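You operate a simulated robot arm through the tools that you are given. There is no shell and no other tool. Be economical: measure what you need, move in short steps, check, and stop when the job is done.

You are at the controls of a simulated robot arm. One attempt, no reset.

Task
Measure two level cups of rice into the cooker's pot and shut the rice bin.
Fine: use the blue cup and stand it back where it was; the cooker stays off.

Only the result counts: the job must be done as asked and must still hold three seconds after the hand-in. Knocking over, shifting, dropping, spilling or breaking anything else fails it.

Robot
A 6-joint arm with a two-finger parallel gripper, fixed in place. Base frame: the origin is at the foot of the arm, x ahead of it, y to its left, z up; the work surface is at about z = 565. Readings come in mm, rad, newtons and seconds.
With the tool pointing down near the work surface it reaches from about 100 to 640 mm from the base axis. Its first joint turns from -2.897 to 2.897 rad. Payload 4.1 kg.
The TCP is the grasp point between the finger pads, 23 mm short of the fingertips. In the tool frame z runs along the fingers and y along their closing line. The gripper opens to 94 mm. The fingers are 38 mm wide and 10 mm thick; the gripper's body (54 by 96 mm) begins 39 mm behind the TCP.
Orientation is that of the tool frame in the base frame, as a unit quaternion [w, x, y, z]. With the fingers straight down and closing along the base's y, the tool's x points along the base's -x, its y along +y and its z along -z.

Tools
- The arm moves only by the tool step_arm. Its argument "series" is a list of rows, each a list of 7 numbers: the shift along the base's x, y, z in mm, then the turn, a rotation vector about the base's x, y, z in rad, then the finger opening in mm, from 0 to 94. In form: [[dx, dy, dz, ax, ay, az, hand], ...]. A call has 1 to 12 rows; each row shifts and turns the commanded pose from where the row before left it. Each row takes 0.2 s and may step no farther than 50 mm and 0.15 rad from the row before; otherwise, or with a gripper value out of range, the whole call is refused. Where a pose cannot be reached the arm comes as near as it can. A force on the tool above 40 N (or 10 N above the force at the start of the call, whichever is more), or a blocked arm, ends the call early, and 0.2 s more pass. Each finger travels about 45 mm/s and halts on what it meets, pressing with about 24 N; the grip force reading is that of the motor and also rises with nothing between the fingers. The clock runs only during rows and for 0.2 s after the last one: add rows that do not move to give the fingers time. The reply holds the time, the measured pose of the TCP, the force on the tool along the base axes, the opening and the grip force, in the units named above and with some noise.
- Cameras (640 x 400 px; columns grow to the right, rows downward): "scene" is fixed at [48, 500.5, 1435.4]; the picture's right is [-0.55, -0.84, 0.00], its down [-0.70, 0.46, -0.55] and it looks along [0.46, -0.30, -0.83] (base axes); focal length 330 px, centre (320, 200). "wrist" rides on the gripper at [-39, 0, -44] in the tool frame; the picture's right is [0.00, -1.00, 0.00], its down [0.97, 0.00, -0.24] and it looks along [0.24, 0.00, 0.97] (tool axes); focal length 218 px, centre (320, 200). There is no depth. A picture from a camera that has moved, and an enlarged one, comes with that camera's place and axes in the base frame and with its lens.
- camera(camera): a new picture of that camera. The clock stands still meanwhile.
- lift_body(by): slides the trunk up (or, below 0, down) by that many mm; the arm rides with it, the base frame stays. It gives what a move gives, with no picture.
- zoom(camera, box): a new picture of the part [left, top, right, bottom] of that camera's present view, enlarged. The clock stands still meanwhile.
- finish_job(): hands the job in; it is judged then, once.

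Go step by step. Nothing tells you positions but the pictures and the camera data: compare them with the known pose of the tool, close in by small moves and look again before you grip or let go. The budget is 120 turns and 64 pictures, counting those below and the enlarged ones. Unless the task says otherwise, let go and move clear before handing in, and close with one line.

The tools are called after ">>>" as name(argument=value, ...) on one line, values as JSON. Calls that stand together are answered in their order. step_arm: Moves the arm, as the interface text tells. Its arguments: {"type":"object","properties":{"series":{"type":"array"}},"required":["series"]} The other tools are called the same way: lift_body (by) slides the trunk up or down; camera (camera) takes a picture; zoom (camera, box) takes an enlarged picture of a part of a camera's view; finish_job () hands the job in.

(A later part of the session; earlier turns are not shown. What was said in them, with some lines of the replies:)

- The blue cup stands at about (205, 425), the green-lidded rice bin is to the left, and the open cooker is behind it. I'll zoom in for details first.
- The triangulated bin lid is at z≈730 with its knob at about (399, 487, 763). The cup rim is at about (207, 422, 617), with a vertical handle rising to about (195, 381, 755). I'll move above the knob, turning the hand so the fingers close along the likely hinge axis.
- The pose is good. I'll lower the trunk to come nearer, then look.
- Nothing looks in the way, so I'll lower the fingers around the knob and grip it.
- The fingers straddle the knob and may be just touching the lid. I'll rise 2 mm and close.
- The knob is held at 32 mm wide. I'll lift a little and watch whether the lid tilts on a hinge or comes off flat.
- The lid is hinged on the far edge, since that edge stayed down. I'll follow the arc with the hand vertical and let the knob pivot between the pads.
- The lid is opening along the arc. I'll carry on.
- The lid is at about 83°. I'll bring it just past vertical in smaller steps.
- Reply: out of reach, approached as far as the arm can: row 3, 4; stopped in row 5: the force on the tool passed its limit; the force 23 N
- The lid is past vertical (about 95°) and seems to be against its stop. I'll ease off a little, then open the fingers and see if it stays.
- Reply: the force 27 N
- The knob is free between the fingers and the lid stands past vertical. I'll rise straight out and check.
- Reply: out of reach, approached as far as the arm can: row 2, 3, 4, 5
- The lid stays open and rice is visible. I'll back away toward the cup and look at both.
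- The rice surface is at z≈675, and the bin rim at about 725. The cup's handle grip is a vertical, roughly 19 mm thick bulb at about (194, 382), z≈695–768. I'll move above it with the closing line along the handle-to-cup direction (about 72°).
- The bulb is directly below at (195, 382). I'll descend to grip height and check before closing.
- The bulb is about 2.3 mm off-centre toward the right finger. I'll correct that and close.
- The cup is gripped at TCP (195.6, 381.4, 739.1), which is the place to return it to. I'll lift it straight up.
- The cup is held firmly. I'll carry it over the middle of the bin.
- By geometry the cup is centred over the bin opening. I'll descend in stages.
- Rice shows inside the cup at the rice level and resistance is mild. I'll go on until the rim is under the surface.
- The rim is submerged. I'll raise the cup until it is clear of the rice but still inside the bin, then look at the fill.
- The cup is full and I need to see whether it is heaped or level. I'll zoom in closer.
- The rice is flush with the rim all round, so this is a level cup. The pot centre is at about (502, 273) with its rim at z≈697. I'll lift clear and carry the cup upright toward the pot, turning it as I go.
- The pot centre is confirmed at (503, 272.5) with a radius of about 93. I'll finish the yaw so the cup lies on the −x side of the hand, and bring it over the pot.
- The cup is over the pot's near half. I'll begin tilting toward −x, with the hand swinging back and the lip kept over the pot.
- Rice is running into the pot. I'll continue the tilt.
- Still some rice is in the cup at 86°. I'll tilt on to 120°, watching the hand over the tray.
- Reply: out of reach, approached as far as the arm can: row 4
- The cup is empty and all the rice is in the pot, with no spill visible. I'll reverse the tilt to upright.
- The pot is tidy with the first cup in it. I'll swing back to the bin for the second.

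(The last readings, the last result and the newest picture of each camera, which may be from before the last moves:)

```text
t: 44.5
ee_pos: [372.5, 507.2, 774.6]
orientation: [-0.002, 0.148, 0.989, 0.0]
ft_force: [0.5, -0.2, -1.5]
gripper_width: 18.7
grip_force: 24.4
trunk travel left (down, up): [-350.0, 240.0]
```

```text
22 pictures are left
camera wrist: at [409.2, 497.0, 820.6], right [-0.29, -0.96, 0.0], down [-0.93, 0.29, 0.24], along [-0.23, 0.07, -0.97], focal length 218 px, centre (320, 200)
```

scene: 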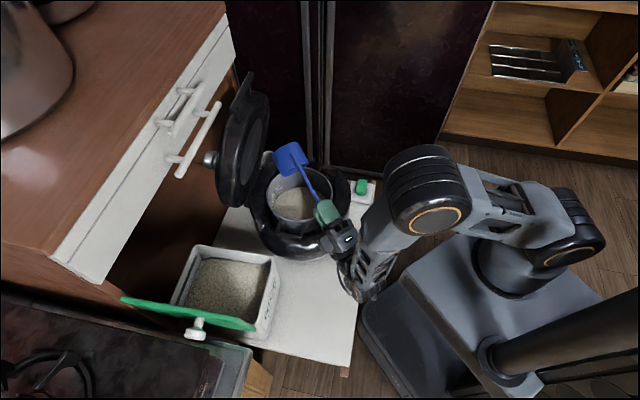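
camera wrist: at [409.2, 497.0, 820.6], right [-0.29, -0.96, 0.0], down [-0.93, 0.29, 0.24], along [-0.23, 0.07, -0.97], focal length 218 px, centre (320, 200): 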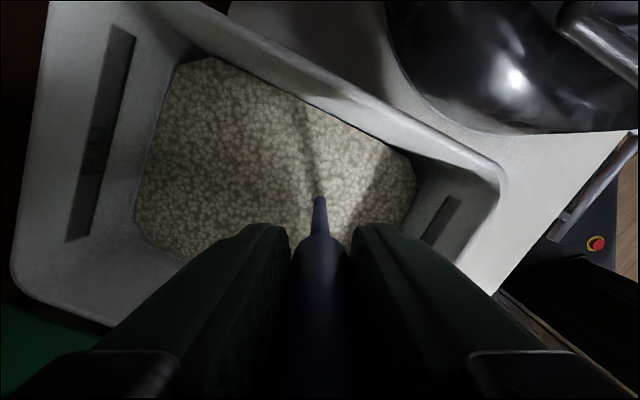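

Submerged again. I'll raise the cup slowly and check the fill.

>>> step_arm(series=[[0, 0, 8, 0, 0, 0, 5], [0, 0, 12, 0, 0, 0, 5], [0, 0, 12, 0, 0, 0, 5], [0, 0, 12, 0, 0, 0, 5], [0, 0, 12, 0, 0, 0, 5], [0, 0, 12, 0, 0, 0, 5], [0, 0, 15, 0, 0, 0, 5], [0, 0, 0, 0, 0, 0, 5]])

>>> zoom(camera="wrist", box=[160, 60, 460, 260])

```text
t: 46.3
ee_pos: [371.7, 509.3, 858.8]
orientation: [-0.002, 0.149, 0.989, 0.001]
ft_force: [-0.4, 0.2, -3.1]
gripper_width: 18.6
grip_force: 24.1
trunk travel left (down, up): [-350.0, 240.0]
```

```text
2.00 times, centred on (310, 160) of wrist
camera zoom: at [409.4, 498.2, 903.7], right [-0.29, -0.96, 0.0], down [-0.93, 0.29, 0.24], along [-0.23, 0.07, -0.97], focal length 436 px, centre (340, 280)
```

zoom: 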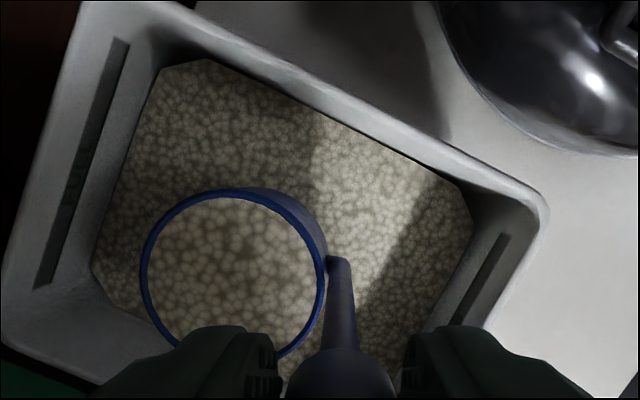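

>>> zoom(camera="wrist", box=[215, 140, 335, 240])

```text
4.00 times, centred on (275, 190) of wrist
camera zoom: at [409.4, 498.2, 903.7], right [-0.29, -0.96, 0.0], down [-0.93, 0.29, 0.24], along [-0.23, 0.07, -0.97], focal length 873 px, centre (500, 240)
```

zoom: 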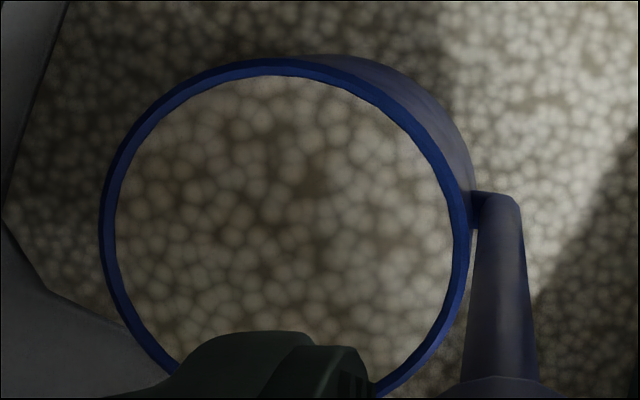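

The second cup is also level. I'll repeat the lift and carry to the pot.

>>> step_arm(series=[[0, 0, 25, 0, 0, 0, 5], [0, 0, 30, 0, 0, 0, 5], [0, 0, 35, 0, 0, 0, 5], [-2, -25, 5, 0, 0, 0.13, 5], [1, -31, 0, 0, 0, 0.14, 5], [4, -32, 0, 0, 0, 0.14, 5], [8, -32, 0, 0, 0, 0.14, 5], [10, -30, 0, 0, 0, 0.14, 5], [12, -25, 0, 0, 0, 0.14, 5], [15, -20, 0, 0, 0, 0.14, 5], [0, 0, 0, 0, 0, 0.13, 5], [0, 0, 0, 0, 0, 0, 5]])

>>> step_arm(series=[[17, -7, 0, 0, 0, 0.13, 5], [17, -7, 0, 0, 0, 0.13, 5], [17, -7, 0, 0, 0, 0.13, 5], [17, -7, -10, 0, 0, 0.13, 5], [17, -7, -15, 0, 0, 0.13, 5], [13, -6, -15, 0, 0, 0.12, 5], [0, 0, 0, 0, 0, 0, 5]])

>>> camera(camera="wrist")

```text
t: 48.9
ee_pos: [420.2, 313.6, 953.5]
orientation: [-0.003, -0.39, 0.921, 0.0]
ft_force: [-0.3, -0.5, -2.5]
gripper_width: 18.7
grip_force: 24.3
trunk travel left (down, up): [-350.0, 240.0]
```

```text
t: 50.5
ee_pos: [517.4, 271.8, 911.9]
orientation: [0.002, 0.708, -0.706, 0.0]
ft_force: [-0.1, -0.4, -1.8]
gripper_width: 18.7
grip_force: 23.7
trunk travel left (down, up): [-350.0, 240.0]
```

```text
19 pictures are left
camera wrist: at [517.9, 312.1, 956.3], right [1.0, 0.0, 0.0], down [0.0, -0.97, 0.24], along [0.0, -0.24, -0.97], focal length 218 px, centre (320, 200)
```

wrist: 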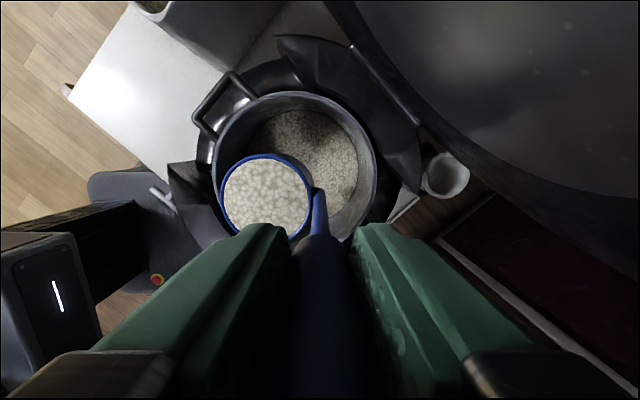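

Same pose as before, so I'll pour.

>>> step_arm(series=[[-14.7, 1, 9.9, 0, -0.1496, 0, 5], [-15.9, 0, 7.1, 0, -0.1496, 0, 5], [-16.8, 0, 3.9, 0, -0.1496, 0, 5], [-17.1, 0, 0.7, 0, -0.1496, 0, 5], [-17, 0, -2.5, 0, -0.1496, 0, 5], [-16.3, 0, -5.6, 0, -0.1496, 0, 5], [-15.3, 0, -8.7, 0, -0.1496, 0, 5], [-13.8, 0, -11.5, 0, -0.1496, 0, 5], [-11.9, 0, -14.1, 0, -0.1496, 0, 5], [-9.6, 0, -16.3, 0, -0.1496, 0, 5], [0, 0, 0, 0, 0, 0, 5], [0, 0, 0, 0, 0, 0, 5]])

>>> step_arm(series=[[-6.9, 0, -18.2, 0, -0.1496, 0, 5], [-4.3, 0, -19.7, 0, -0.1496, 0, 5], [-1, 0, -20.9, 0, -0.1496, 0, 5], [0, 0, 0, 0, 0, 0, 5], [0, 0, 0, 0, 0, 0, 5], [0, 0, 0, 0, 0, 0, 5]])

>>> zoom(camera="scene", box=[220, 130, 390, 270])

>>> zoom(camera="wrist", box=[200, 120, 360, 240])

```text
t: 53.1
ee_pos: [370.6, 271.7, 876.5]
orientation: [0.48, -0.517, 0.519, -0.482]
ft_force: [0.0, 0.3, -1.5]
gripper_width: 18.5
grip_force: 24.2
trunk travel left (down, up): [-350.0, 240.0]
```

```text
t: 54.5
ee_pos: [358.2, 271.9, 817.6]
orientation: [-0.583, 0.398, -0.399, 0.586]
ft_force: [0.0, -0.5, -1.3]
gripper_width: 18.4
grip_force: 24.6
trunk travel left (down, up): [-350.0, 240.0]
```

```text
2.86 times, centred on (305, 200) of scene
camera zoom: at [48.0, 500.5, 1435.4], right [-0.55, -0.84, 0.0], down [-0.7, 0.46, -0.55], along [0.46, -0.3, -0.83], focal length 942 px, centre (363, 200)
```

zoom: 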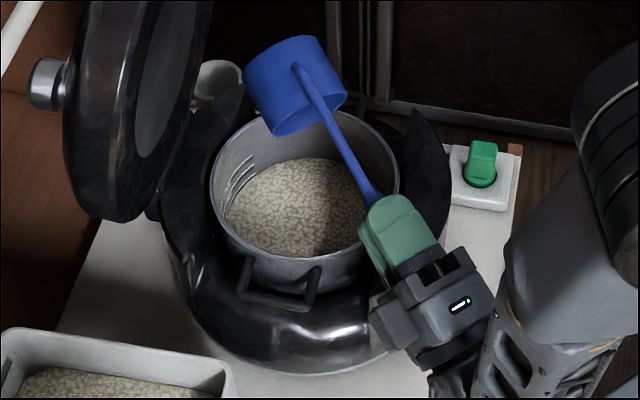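

```text
3.33 times, centred on (280, 180) of wrist
camera zoom: at [317.0, 312.6, 802.8], right [-0.36, 0.0, 0.93], down [-0.23, -0.97, -0.09], along [0.9, -0.24, 0.35], focal length 728 px, centre (453, 267)
```

zoom: 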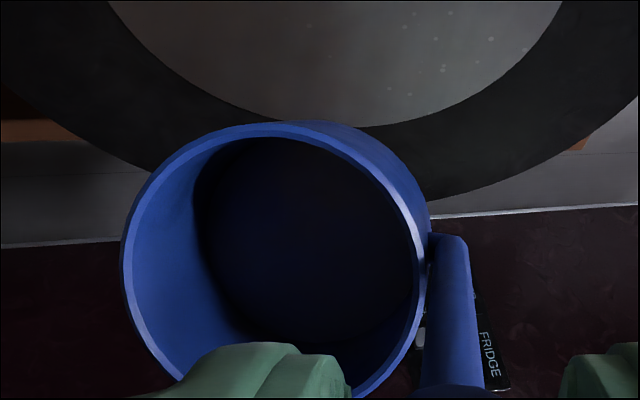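

The cup is empty and two cups are in the pot. I'll reverse to upright.

>>> step_arm(series=[[1, 0, 20.9, 0, 0.1496, 0, 5], [4.3, 0, 19.7, 0, 0.1496, 0, 5], [6.9, 0, 18.2, 0, 0.1496, 0, 5], [9.6, 0, 16.3, 0, 0.1496, 0, 5], [11.9, 0, 14.1, 0, 0.1496, 0, 5], [13.8, 0, 11.5, 0, 0.1496, 0, 5], [15.3, 0, 8.7, 0, 0.1496, 0, 5], [16.3, 0, 5.6, 0, 0.1496, 0, 5], [10, 0, 5, 0, 0.1496, 0, 5], [5, 0, 5, 0, 0.1496, 0, 5], [0, 0, 5, 0, 0.1496, 0, 5], [0, 0, 5, 0, 0.1496, 0, 5]])

>>> step_arm(series=[[0, 0, 0, 0, 0.1496, 0, 5], [0, 0, 0, 0, 0, 0, 5], [0, 0, 0, 0, 0, 0, 5]])

>>> camera(camera="wrist")

```text
t: 57.1
ee_pos: [450.4, 272.4, 953.2]
orientation: [-0.051, 0.706, -0.705, 0.053]
ft_force: [-0.1, 0.3, -0.5]
gripper_width: 18.4
grip_force: 23.8
trunk travel left (down, up): [-350.0, 240.0]
```

```text
t: 57.9
ee_pos: [450.1, 272.1, 951.3]
orientation: [-0.002, -0.707, 0.707, -0.001]
ft_force: [-0.7, 0.9, 0.3]
gripper_width: 18.4
grip_force: 23.7
trunk travel left (down, up): [-350.0, 240.0]
```

```text
16 pictures are left
camera wrist: at [450.3, 312.6, 996.7], right [1.0, 0.0, 0.0], down [0.0, -0.97, 0.24], along [0.0, -0.24, -0.97], focal length 218 px, centre (320, 200)
```

wrist: 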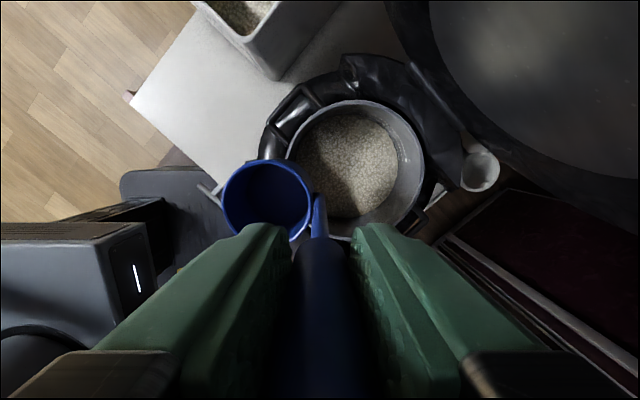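

Clean. The cup has rotated about 0.06 rad around the finger axis in the grip, which I'll compensate for when setting it down. I'm carrying it back above its spot now.

>>> step_arm(series=[[-21.2, 9.1, 0, 0, 0, -0.1499, 5], [-21.2, 9.1, 0, 0, 0, -0.1499, 5], [-21.2, 9.1, 0, 0, 0, -0.1499, 5], [-21.2, 9.1, 0, 0, 0, -0.1499, 5], [-21.2, 9.1, 0, 0, 0, -0.1499, 5], [-21.2, 9.1, 0, 0, 0, -0.1499, 5], [-21.2, 9.1, 0, 0, 0, -0.1499, 5], [-21.2, 9.1, 0, 0, 0, -0.1499, 5], [-21.2, 9.1, 0, 0, 0, -0.1499, 5], [-21.2, 9.1, 0, 0, 0, -0.1499, 5], [-21.2, 9.1, 0, 0, 0, -0.1499, 5], [-21.2, 9.1, 0, 0, 0, -0.1499, 5]])

>>> step_arm(series=[[0, 0, -40, 0, 0, -0.0845, 5], [0, 0, -40, -0.0186, -0.057, 0, 5], [0, 0, -40, 0, 0, 0, 5], [0, 0, -30, 0, 0, 0, 5], [0, 0, 0, 0, 0, 0, 5], [0, 0, 0, 0, 0, 0, 5]])

>>> zoom(camera="scene", box=[230, 250, 390, 370])

```text
t: 60.5
ee_pos: [196.9, 381.7, 954.4]
orientation: [-0.001, 0.115, 0.993, 0.001]
ft_force: [0.8, 0.1, -0.9]
gripper_width: 18.6
grip_force: 23.6
trunk travel left (down, up): [-350.0, 240.0]
```

```text
t: 61.9
ee_pos: [195.3, 379.8, 802.3]
orientation: [0.028, 0.156, 0.987, -0.005]
ft_force: [0.2, 0.0, -0.6]
gripper_width: 18.3
grip_force: 23.4
trunk travel left (down, up): [-350.0, 240.0]
```

```text
3.33 times, centred on (310, 310) of scene
camera zoom: at [48.0, 500.5, 1435.4], right [-0.55, -0.84, 0.0], down [-0.7, 0.46, -0.55], along [0.46, -0.3, -0.83], focal length 1098 px, centre (353, -167)
```

zoom: 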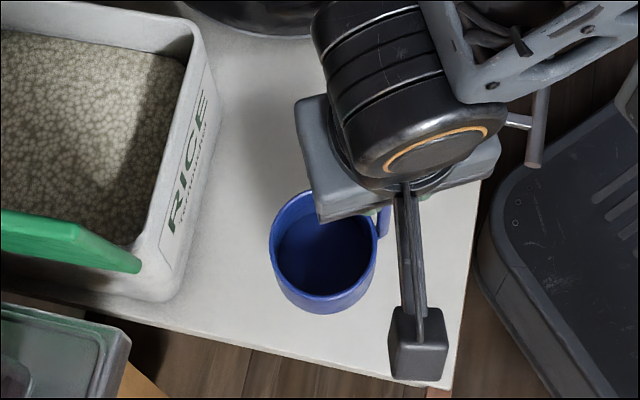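

>>> step_arm(series=[[0.2, 0.8, -25, 0, 0, 0, 5], [0.1, 0.8, -20, 0, 0, 0, 5], [0, 0, -10, 0, 0, 0, 5], [0, 0, -5, 0, 0, 0, 5], [0, 0, 0, 0, 0, 0, 5]])

>>> zoom(camera="scene", box=[230, 250, 390, 370])

```text
t: 63.1
ee_pos: [196.3, 382.1, 742.4]
orientation: [0.028, 0.157, 0.987, -0.003]
ft_force: [1.5, -5.5, 16.4]
gripper_width: 18.9
grip_force: 24.1
trunk travel left (down, up): [-350.0, 240.0]
```

```text
3.33 times, centred on (310, 310) of scene
camera zoom: at [48.0, 500.5, 1435.4], right [-0.55, -0.84, 0.0], down [-0.7, 0.46, -0.55], along [0.46, -0.3, -0.83], focal length 1098 px, centre (353, -167)
```

zoom: 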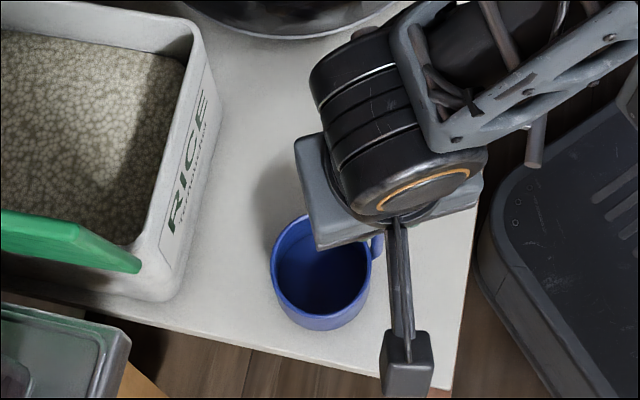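

The cup touches the tray at z 742, about 2.5 mm off its original spot. I'll lift slightly, shift, set down gently and compare.

>>> step_arm(series=[[0, 0, 5, 0, 0, 0, 5], [-1.3, -1.9, 0, 0, 0, 0, 5], [0, 0, -2, 0, 0, 0, 5], [0, 0, -1.5, 0, 0, 0, 5], [0, 0, 0, 0, 0, 0, 5]])

>>> zoom(camera="scene", box=[230, 250, 390, 370])

```text
t: 64.3
ee_pos: [196.8, 381.8, 743.9]
orientation: [0.027, 0.155, 0.988, -0.003]
ft_force: [-1.3, -1.1, 4.9]
gripper_width: 18.1
grip_force: 24.5
trunk travel left (down, up): [-350.0, 240.0]
```

```text
3.33 times, centred on (310, 310) of scene
camera zoom: at [48.0, 500.5, 1435.4], right [-0.55, -0.84, 0.0], down [-0.7, 0.46, -0.55], along [0.46, -0.3, -0.83], focal length 1098 px, centre (353, -167)
```

zoom: 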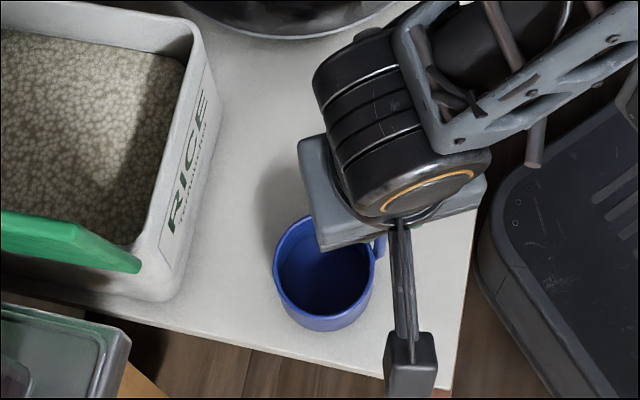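

The image matches the original cup position, with light contact. I'll open and rise along the tool axis.

>>> step_arm(series=[[0, 0, 0, 0, 0, 0, 24], [0, 0, 0, 0, 0, 0, 34], [0, 0, 0, 0, 0, 0, 50], [0, 0, 0, 0, 0, 0, 60], [0, 0, 0, 0, 0, 0, 60]])

>>> zoom(camera="wrist", box=[160, 80, 480, 380])

```text
t: 65.5
ee_pos: [196.2, 382.2, 742.8]
orientation: [0.027, 0.156, 0.987, -0.005]
ft_force: [0.0, 0.1, -0.2]
gripper_width: 59.8
grip_force: 0.1
trunk travel left (down, up): [-350.0, 240.0]
```

```text
1.33 times, centred on (320, 230) of wrist
camera zoom: at [230.2, 371.2, 789.6], right [-0.31, -0.95, 0.0], down [-0.94, 0.3, 0.18], along [-0.18, 0.06, -0.98], focal length 291 px, centre (320, 160)
```

zoom: 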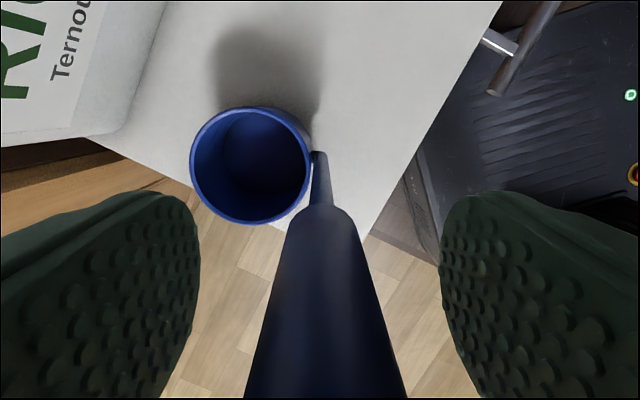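

The cup stands free. I'll rise straight up, straighten the hand, and turn it back to the lid-gripping yaw.

>>> step_arm(series=[[0, 0, 20, 0, 0, 0, 70], [0, 0, 40, 0, 0, 0, 94], [0, 0, 45, 0.0186, 0.057, 0, 94], [0, 0, 45, 0, 0, -0.12, 94], [5, 10, 45, 0, 0, -0.12, 94], [10, 35, 15, 0, 0, -0.12, 94], [10, 40, 0, 0, 0, -0.11, 94], [10, 40, 0, 0, 0, 0, 94], [10, 35, 0, 0, 0, 0, 94], [0, 0, 0, 0, 0, 0, 94]])

>>> camera(camera="wrist")

>>> camera(camera="scene")

```text
t: 67.7
ee_pos: [243.4, 540.2, 953.7]
orientation: [-0.002, 0.382, 0.924, 0.0]
ft_force: [0.2, 0.5, -0.6]
gripper_width: 94.0
grip_force: 0.1
trunk travel left (down, up): [-350.0, 240.0]
```

```text
11 pictures are left
camera wrist: at [270.5, 514.2, 997.3], right [-0.71, -0.71, 0.0], down [-0.69, 0.68, 0.24], along [-0.17, 0.17, -0.97], focal length 218 px, centre (320, 200)
```

wrist: 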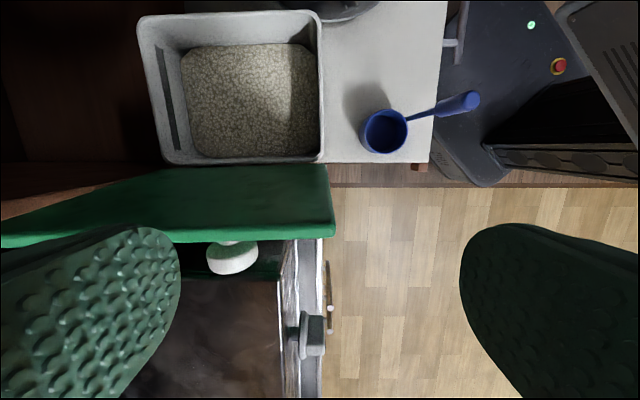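

```text
10 pictures are left
```

scene: 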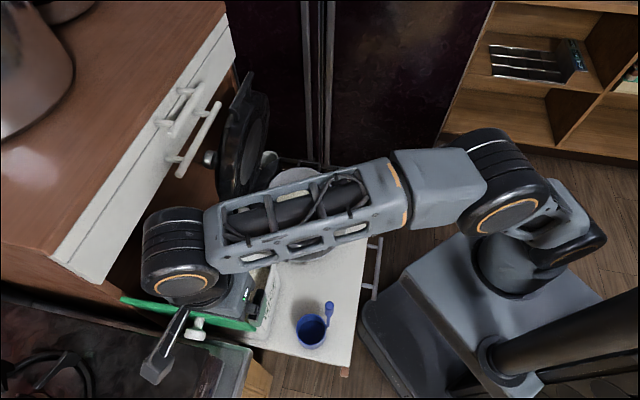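

The lid leans about 97° with its knob at about (262, 612, 855), near the arm's reach limit. Raising the trunk should give more reach there.

>>> lift_body(by=110)

>>> step_arm(series=[[3, 15, -20, 0, 0, 0, 94], [3, 15, -30, 0, 0, 0, 94], [4, 15, -30, 0, 0, 0, 94], [4, 14, -20, 0, 0, 0, 94], [4, 14, -10, 0, 0, 0, 94], [0, 0, 0, 0, 0, 0, 94]])

>>> camera(camera="wrist")

```text
t: 69.1
ee_pos: [242.5, 540.9, 1062.5]
orientation: [-0.002, 0.382, 0.924, 0.001]
ft_force: [0.4, 0.4, 0.3]
gripper_width: 93.8
grip_force: 0.0
trunk travel left (down, up): [-460.0, 130.0]
```

```text
t: 70.5
ee_pos: [261.2, 612.8, 952.4]
orientation: [-0.002, 0.383, 0.924, 0.001]
ft_force: [-0.6, 0.0, -0.2]
gripper_width: 94.0
grip_force: 0.0
trunk travel left (down, up): [-460.0, 130.0]
```

```text
9 pictures are left
camera wrist: at [288.2, 585.9, 996.6], right [-0.71, -0.71, 0.0], down [-0.69, 0.68, 0.24], along [-0.17, 0.17, -0.97], focal length 218 px, centre (320, 200)
```

wrist: 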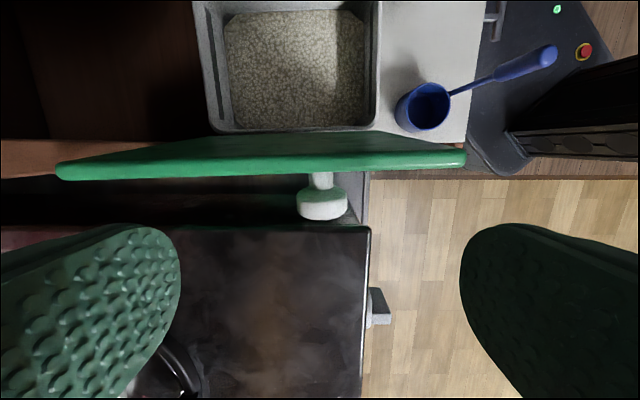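

The hand is well placed: the knob head is centred below, with about 5 mm clearance from the lid edge. I'll descend around it and grip.

>>> step_arm(series=[[-0.5, 0.5, -25, 0, 0, 0, 94], [0, 0, -25, 0, 0, 0, 94], [0, 0, -25, 0, 0, 0, 94], [0, 0, -18, 0, 0, 0, 94], [0, 0, 0, 0, 0, 0, 60], [0, 0, 0, 0, 0, 0, 40], [0, 0, 0, 0, 0, 0, 20], [0, 0, 0, 0, 0, 0, 10], [0, 0, 0, 0, 0, 0, 10]])

>>> camera(camera="wrist")

```text
t: 71.5
ee_pos: [263.9, 619.2, 881.1]
orientation: [-0.001, 0.382, 0.924, 0.018]
ft_force: [-2.8, -7.9, 16.5]
gripper_width: 90.5
grip_force: 0.1
trunk travel left (down, up): [-460.0, 130.0]
stopped in row 4: the force on the tool passed its limit (the readings are from after the stop); the commanded pose is now the measured one
```

```text
8 pictures are left
camera wrist: at [291.4, 590.0, 925.5], right [-0.71, -0.71, -0.03], down [-0.69, 0.68, 0.26], along [-0.16, 0.2, -0.97], focal length 218 px, centre (320, 200)
```

wrist: 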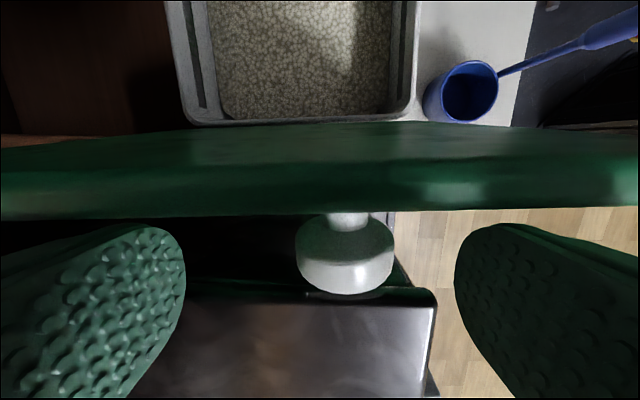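

A wide-open finger seems to bump something on the counter side, as it did at the earlier release. I'll go up, narrow the opening to 56 mm, recentre and descend again.

>>> step_arm(series=[[0, 0, 20, 0, 0, 0, 94], [-1.5, -3, 15, 0, 0, 0, 70], [-1.7, -3.5, 0, 0, 0, -0.0, 56], [0, 0, 0, 0, 0, 0, 56], [0, 0, 0, 0, 0, 0, 56]])

>>> camera(camera="wrist")

```text
t: 72.7
ee_pos: [262.5, 612.6, 913.0]
orientation: [-0.001, 0.383, 0.924, 0.013]
ft_force: [-0.1, -0.2, -0.4]
gripper_width: 56.0
grip_force: 0.1
trunk travel left (down, up): [-460.0, 130.0]
```

```text
7 pictures are left
camera wrist: at [288.3, 585.2, 956.9], right [-0.71, -0.71, -0.02], down [-0.69, 0.68, 0.25], along [-0.16, 0.19, -0.97], focal length 218 px, centre (320, 200)
```

wrist: 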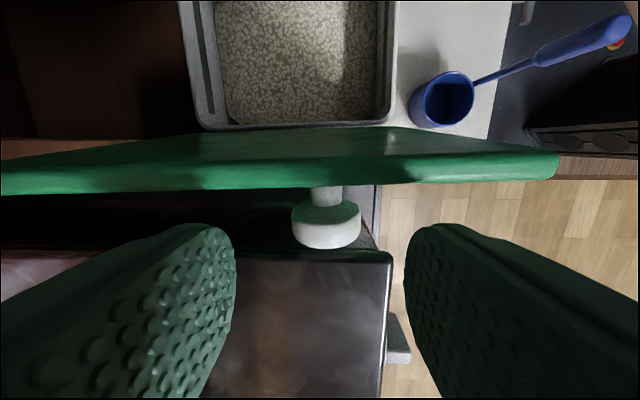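

Nearly centred, so I'll straighten the slight roll, descend to the knob and grip.

>>> step_arm(series=[[-1, 0, 0, -0.024, 0.01, 0, 56], [0, 0, -20, 0, 0, 0, 56], [0, 0, -20, 0, 0, 0, 56], [0, 0, -14, 0, 0, 0, 56], [0, 0, 0, 0, 0, 0, 40], [0, 0, 0, 0, 0, 0, 25], [0, 0, 0, 0, 0, 0, 10], [0, 0, 0, 0, 0, 0, 10]])

>>> camera(camera="wrist")

```text
t: 73.5
ee_pos: [262.9, 612.9, 883.4]
orientation: [-0.003, 0.381, 0.924, 0.01]
ft_force: [-1.3, -10.5, 15.7]
gripper_width: 60.1
grip_force: 4.7
trunk travel left (down, up): [-460.0, 130.0]
stopped in row 4: the force on the tool passed its limit (the readings are from after the stop); the commanded pose is now the measured one
```

```text
6 pictures are left
camera wrist: at [290.1, 586.0, 927.5], right [-0.71, -0.71, -0.02], down [-0.69, 0.68, 0.25], along [-0.17, 0.19, -0.97], focal length 218 px, centre (320, 200)
```

wrist: 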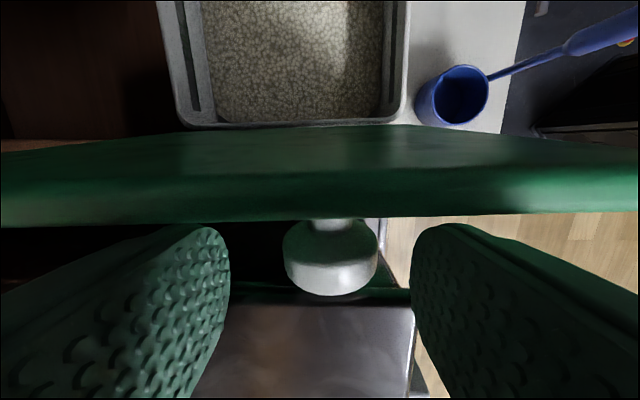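

It is blocked at z 883, probably against the stove side just beyond the knob. I'll push the lid back about 12 mm toward vertical (the fingers are behind it), recentre, then descend and grip.

>>> step_arm(series=[[0, 0, 6, 0, 0, 0, 56], [-1, -5, 0, -0.018, 0.008, 0, 50], [3.5, -4, 0, 0, 0, 0, 48], [3.5, -3, 0, 0, 0, 0, 48], [0, 0, -8, 0, 0, 0, 48], [0, 0, -8, 0, 0, 0, 48], [0, 0, -8, 0, 0, 0, 48], [0, 0, -5, 0, 0, 0, 48], [0, 0, 0, 0, 0, 0, 48]])

```text
t: 75.5
ee_pos: [268.0, 604.1, 856.0]
orientation: [-0.003, 0.381, 0.925, -0.001]
ft_force: [0.2, 0.0, 0.7]
gripper_width: 48.0
grip_force: 0.1
trunk travel left (down, up): [-460.0, 130.0]
```

It reached the knob height without force. I'll check, then close.

>>> camera(camera="wrist")

>>> step_arm(series=[[0, 0, 0, 0, 0, 0, 35], [0, 0, 0, 0, 0, 0, 25], [0, 0, 0, 0, 0, 0, 10], [0, 0, 0, 0, 0, 0, 10], [0, 0, 0, 0, 0, 0, 10]])

```text
5 pictures are left
camera wrist: at [295.2, 576.2, 900.8], right [-0.71, -0.71, 0.01], down [-0.69, 0.69, 0.24], along [-0.18, 0.17, -0.97], focal length 218 px, centre (320, 200)
```

wrist: 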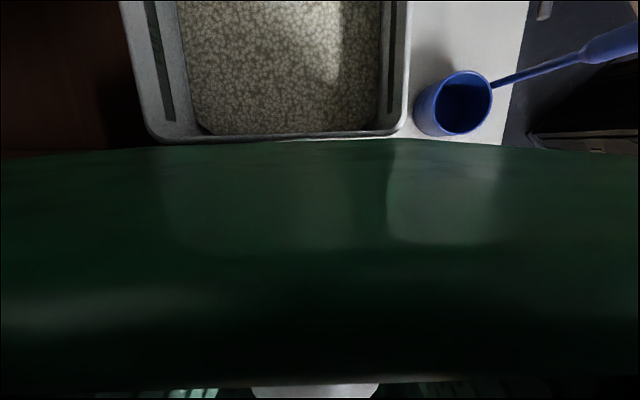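

```text
t: 76.8
ee_pos: [269.6, 604.2, 855.5]
orientation: [-0.004, 0.382, 0.924, -0.001]
ft_force: [6.3, 5.9, 1.9]
gripper_width: 32.2
grip_force: 23.8
trunk travel left (down, up): [-460.0, 130.0]
```

The knob head is gripped at 32 mm. I'll swing the lid closed along the reverse arc.

>>> step_arm(series=[[7.6, -7.4, 2.5, 0, 0, 0, 10], [7.6, -7.4, 2.5, 0, 0, 0, 10], [15.2, -14.8, 1.3, 0, 0, 0, 10], [15.1, -14.6, -2, 0, 0, 0, 10], [14.8, -14.4, -5.4, 0, 0, 0, 10], [13.9, -13.5, -8.4, 0, 0, 0, 10], [0, 0, 0, 0, 0, 0, 10]])

```text
t: 78.3
ee_pos: [343.5, 534.2, 850.4]
orientation: [-0.003, 0.381, 0.925, 0.0]
ft_force: [1.5, 6.1, 5.2]
gripper_width: 32.3
grip_force: 24.4
trunk travel left (down, up): [-460.0, 130.0]
```

>>> step_arm(series=[[12.8, -12.4, -11.4, 0, 0, 0, 10], [11.4, -11.1, -14, 0, 0, 0, 10], [9.7, -9.4, -16.4, 0, 0, 0, 10], [7.7, -7.5, -18.2, 0, 0, 0, 10], [5.0, -4.5, -16, 0, 0, 0, 10], [0, 0, 0, 0, 0, 0, 10]])

>>> zoom(camera="scene", box=[130, 200, 370, 350])

```text
t: 79.8
ee_pos: [387.8, 486.4, 770.6]
orientation: [-0.004, 0.382, 0.924, -0.004]
ft_force: [-5.8, -3.7, 1.0]
gripper_width: 32.2
grip_force: 24.1
trunk travel left (down, up): [-460.0, 130.0]
```

```text
2.67 times, centred on (250, 275) of scene
camera zoom: at [48.0, 500.5, 1435.4], right [-0.55, -0.84, 0.0], down [-0.7, 0.46, -0.55], along [0.46, -0.3, -0.83], focal length 879 px, centre (507, 0)
```

zoom: 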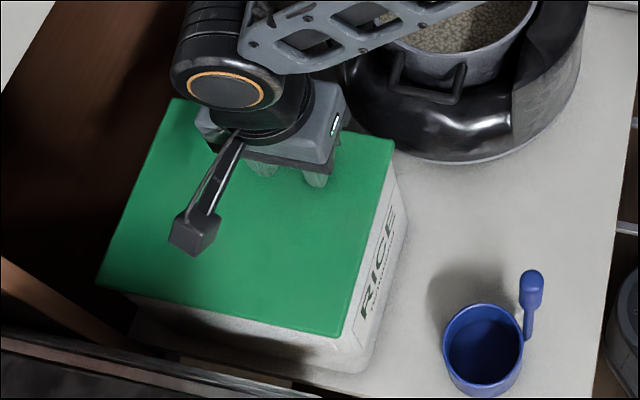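

The lid is nearly shut, and the bin looks a few mm off toward the robot. I'll finish lowering the lid, then measure.

>>> step_arm(series=[[0.5, -0.5, -4, 0, 0, 0, 10], [0, 0, -4, 0, 0, 0, 10], [0, 0, -3, 0, 0, 0, 10], [0, 0, -2, 0, 0, 0, 10], [0, 0, 0, 0, 0, 0, 10]])

>>> zoom(camera="scene", box=[150, 220, 390, 370])

```text
t: 81.0
ee_pos: [390.8, 484.3, 759.4]
orientation: [-0.003, 0.382, 0.924, 0.0]
ft_force: [0.6, -7.5, 5.4]
gripper_width: 32.0
grip_force: 24.1
trunk travel left (down, up): [-460.0, 130.0]
```

```text
2.67 times, centred on (270, 295) of scene
camera zoom: at [48.0, 500.5, 1435.4], right [-0.55, -0.84, 0.0], down [-0.7, 0.46, -0.55], along [0.46, -0.3, -0.83], focal length 879 px, centre (453, -53)
```

zoom: 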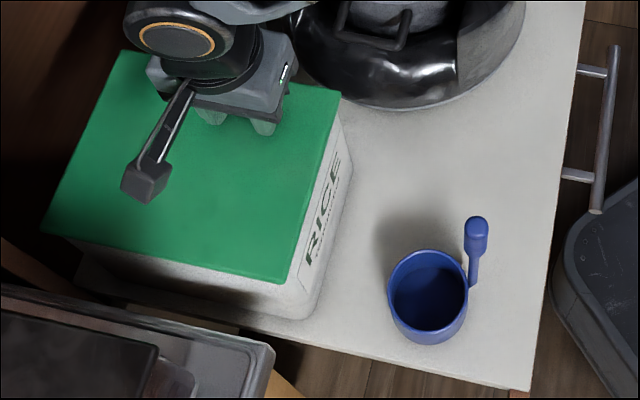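

The lid is seated shut. The bin is only about 7 mm from its first place and the cup within 2 mm, and dragging it back could move the tray, so I leave it. I'll release the knob and rise clear.

>>> step_arm(series=[[0, 0, 0, 0, 0, 0, 36], [0, 0, 0, 0, 0, 0, 50], [0, 0, 0, 0, 0, 0, 65], [0, 0, 0, 0, 0, 0, 65], [0, 0, 15, 0, 0, 0, 65], [0, 0, 30, 0, 0, 0, 65], [0, 0, 40, 0, 0, 0, 65], [0, 0, 45, 0, 0, 0, 65], [0, 0, 45, 0, 0, 0, 65], [-20, -20, 40, 0, 0, 0, 65], [-30, -30, 30, 0, 0, 0, 65], [0, 0, 0, 0, 0, 0, 65]])

>>> camera(camera="scene")

>>> zoom(camera="scene", box=[150, 220, 390, 370])

```text
refused: row 11 steps farther than a row can; nothing moved
```

```text
2 pictures are left
```

scene: 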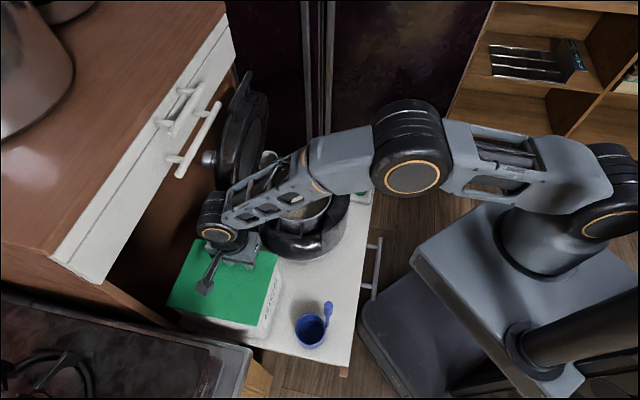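

```text
2.67 times, centred on (270, 295) of scene
camera zoom: at [48.0, 500.5, 1435.4], right [-0.55, -0.84, 0.0], down [-0.7, 0.46, -0.55], along [0.46, -0.3, -0.83], focal length 879 px, centre (453, -53)
```

zoom: 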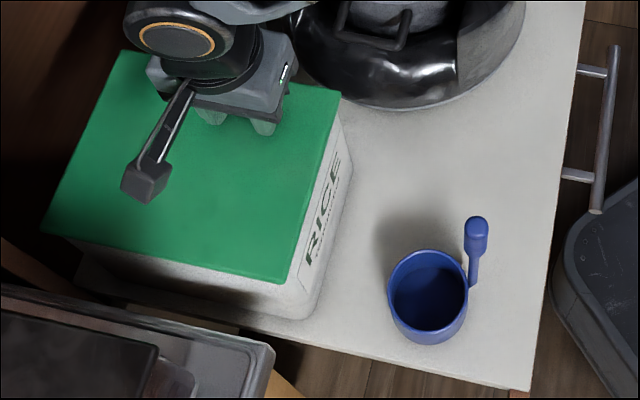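

That call was refused because one row stepped too far, and nothing moved. The hand still holds the knob, so I'll repeat it with smaller steps.

>>> step_arm(series=[[0, 0, 0, 0, 0, 0, 36], [0, 0, 0, 0, 0, 0, 50], [0, 0, 0, 0, 0, 0, 65], [0, 0, 0, 0, 0, 0, 65], [0, 0, 15, 0, 0, 0, 65], [0, 0, 30, 0, 0, 0, 65], [0, 0, 40, 0, 0, 0, 65], [0, 0, 45, 0, 0, 0, 65], [0, 0, 45, 0, 0, 0, 65], [-15, -20, 40, 0, 0, 0, 65], [-20, -30, 20, 0, 0, 0, 65], [0, 0, 0, 0, 0, 0, 65]])

>>> camera(camera="scene")

```text
t: 83.5
ee_pos: [353.9, 435.5, 995.4]
orientation: [-0.004, 0.382, 0.924, -0.002]
ft_force: [-1.0, 0.5, -0.3]
gripper_width: 65.1
grip_force: 0.0
trunk travel left (down, up): [-460.0, 130.0]
```

```text
0 pictures are left
```

scene: 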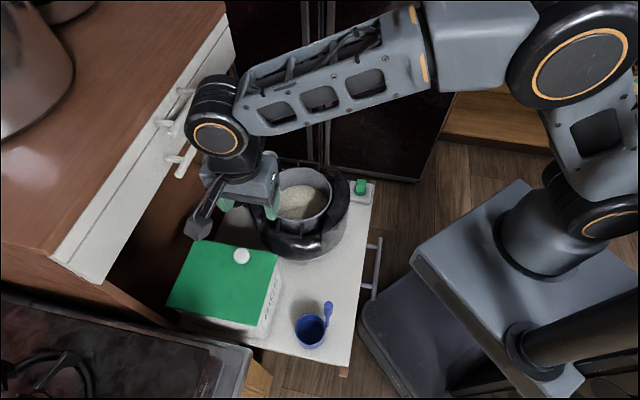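

The bin is shut, the cup stands at its spot, the pot holds the rice, and the switch is untouched. The hand is clear, so I'm handing in.

>>> finish_job()

```text
The job is handed in.
```

I measured two level cups of rice into the pot with the blue cup, stood it back within about 2 mm of its place, shut the bin and left the cooker off; the bin ended about 7 mm from where it began and the pull-out tray about 2 mm.
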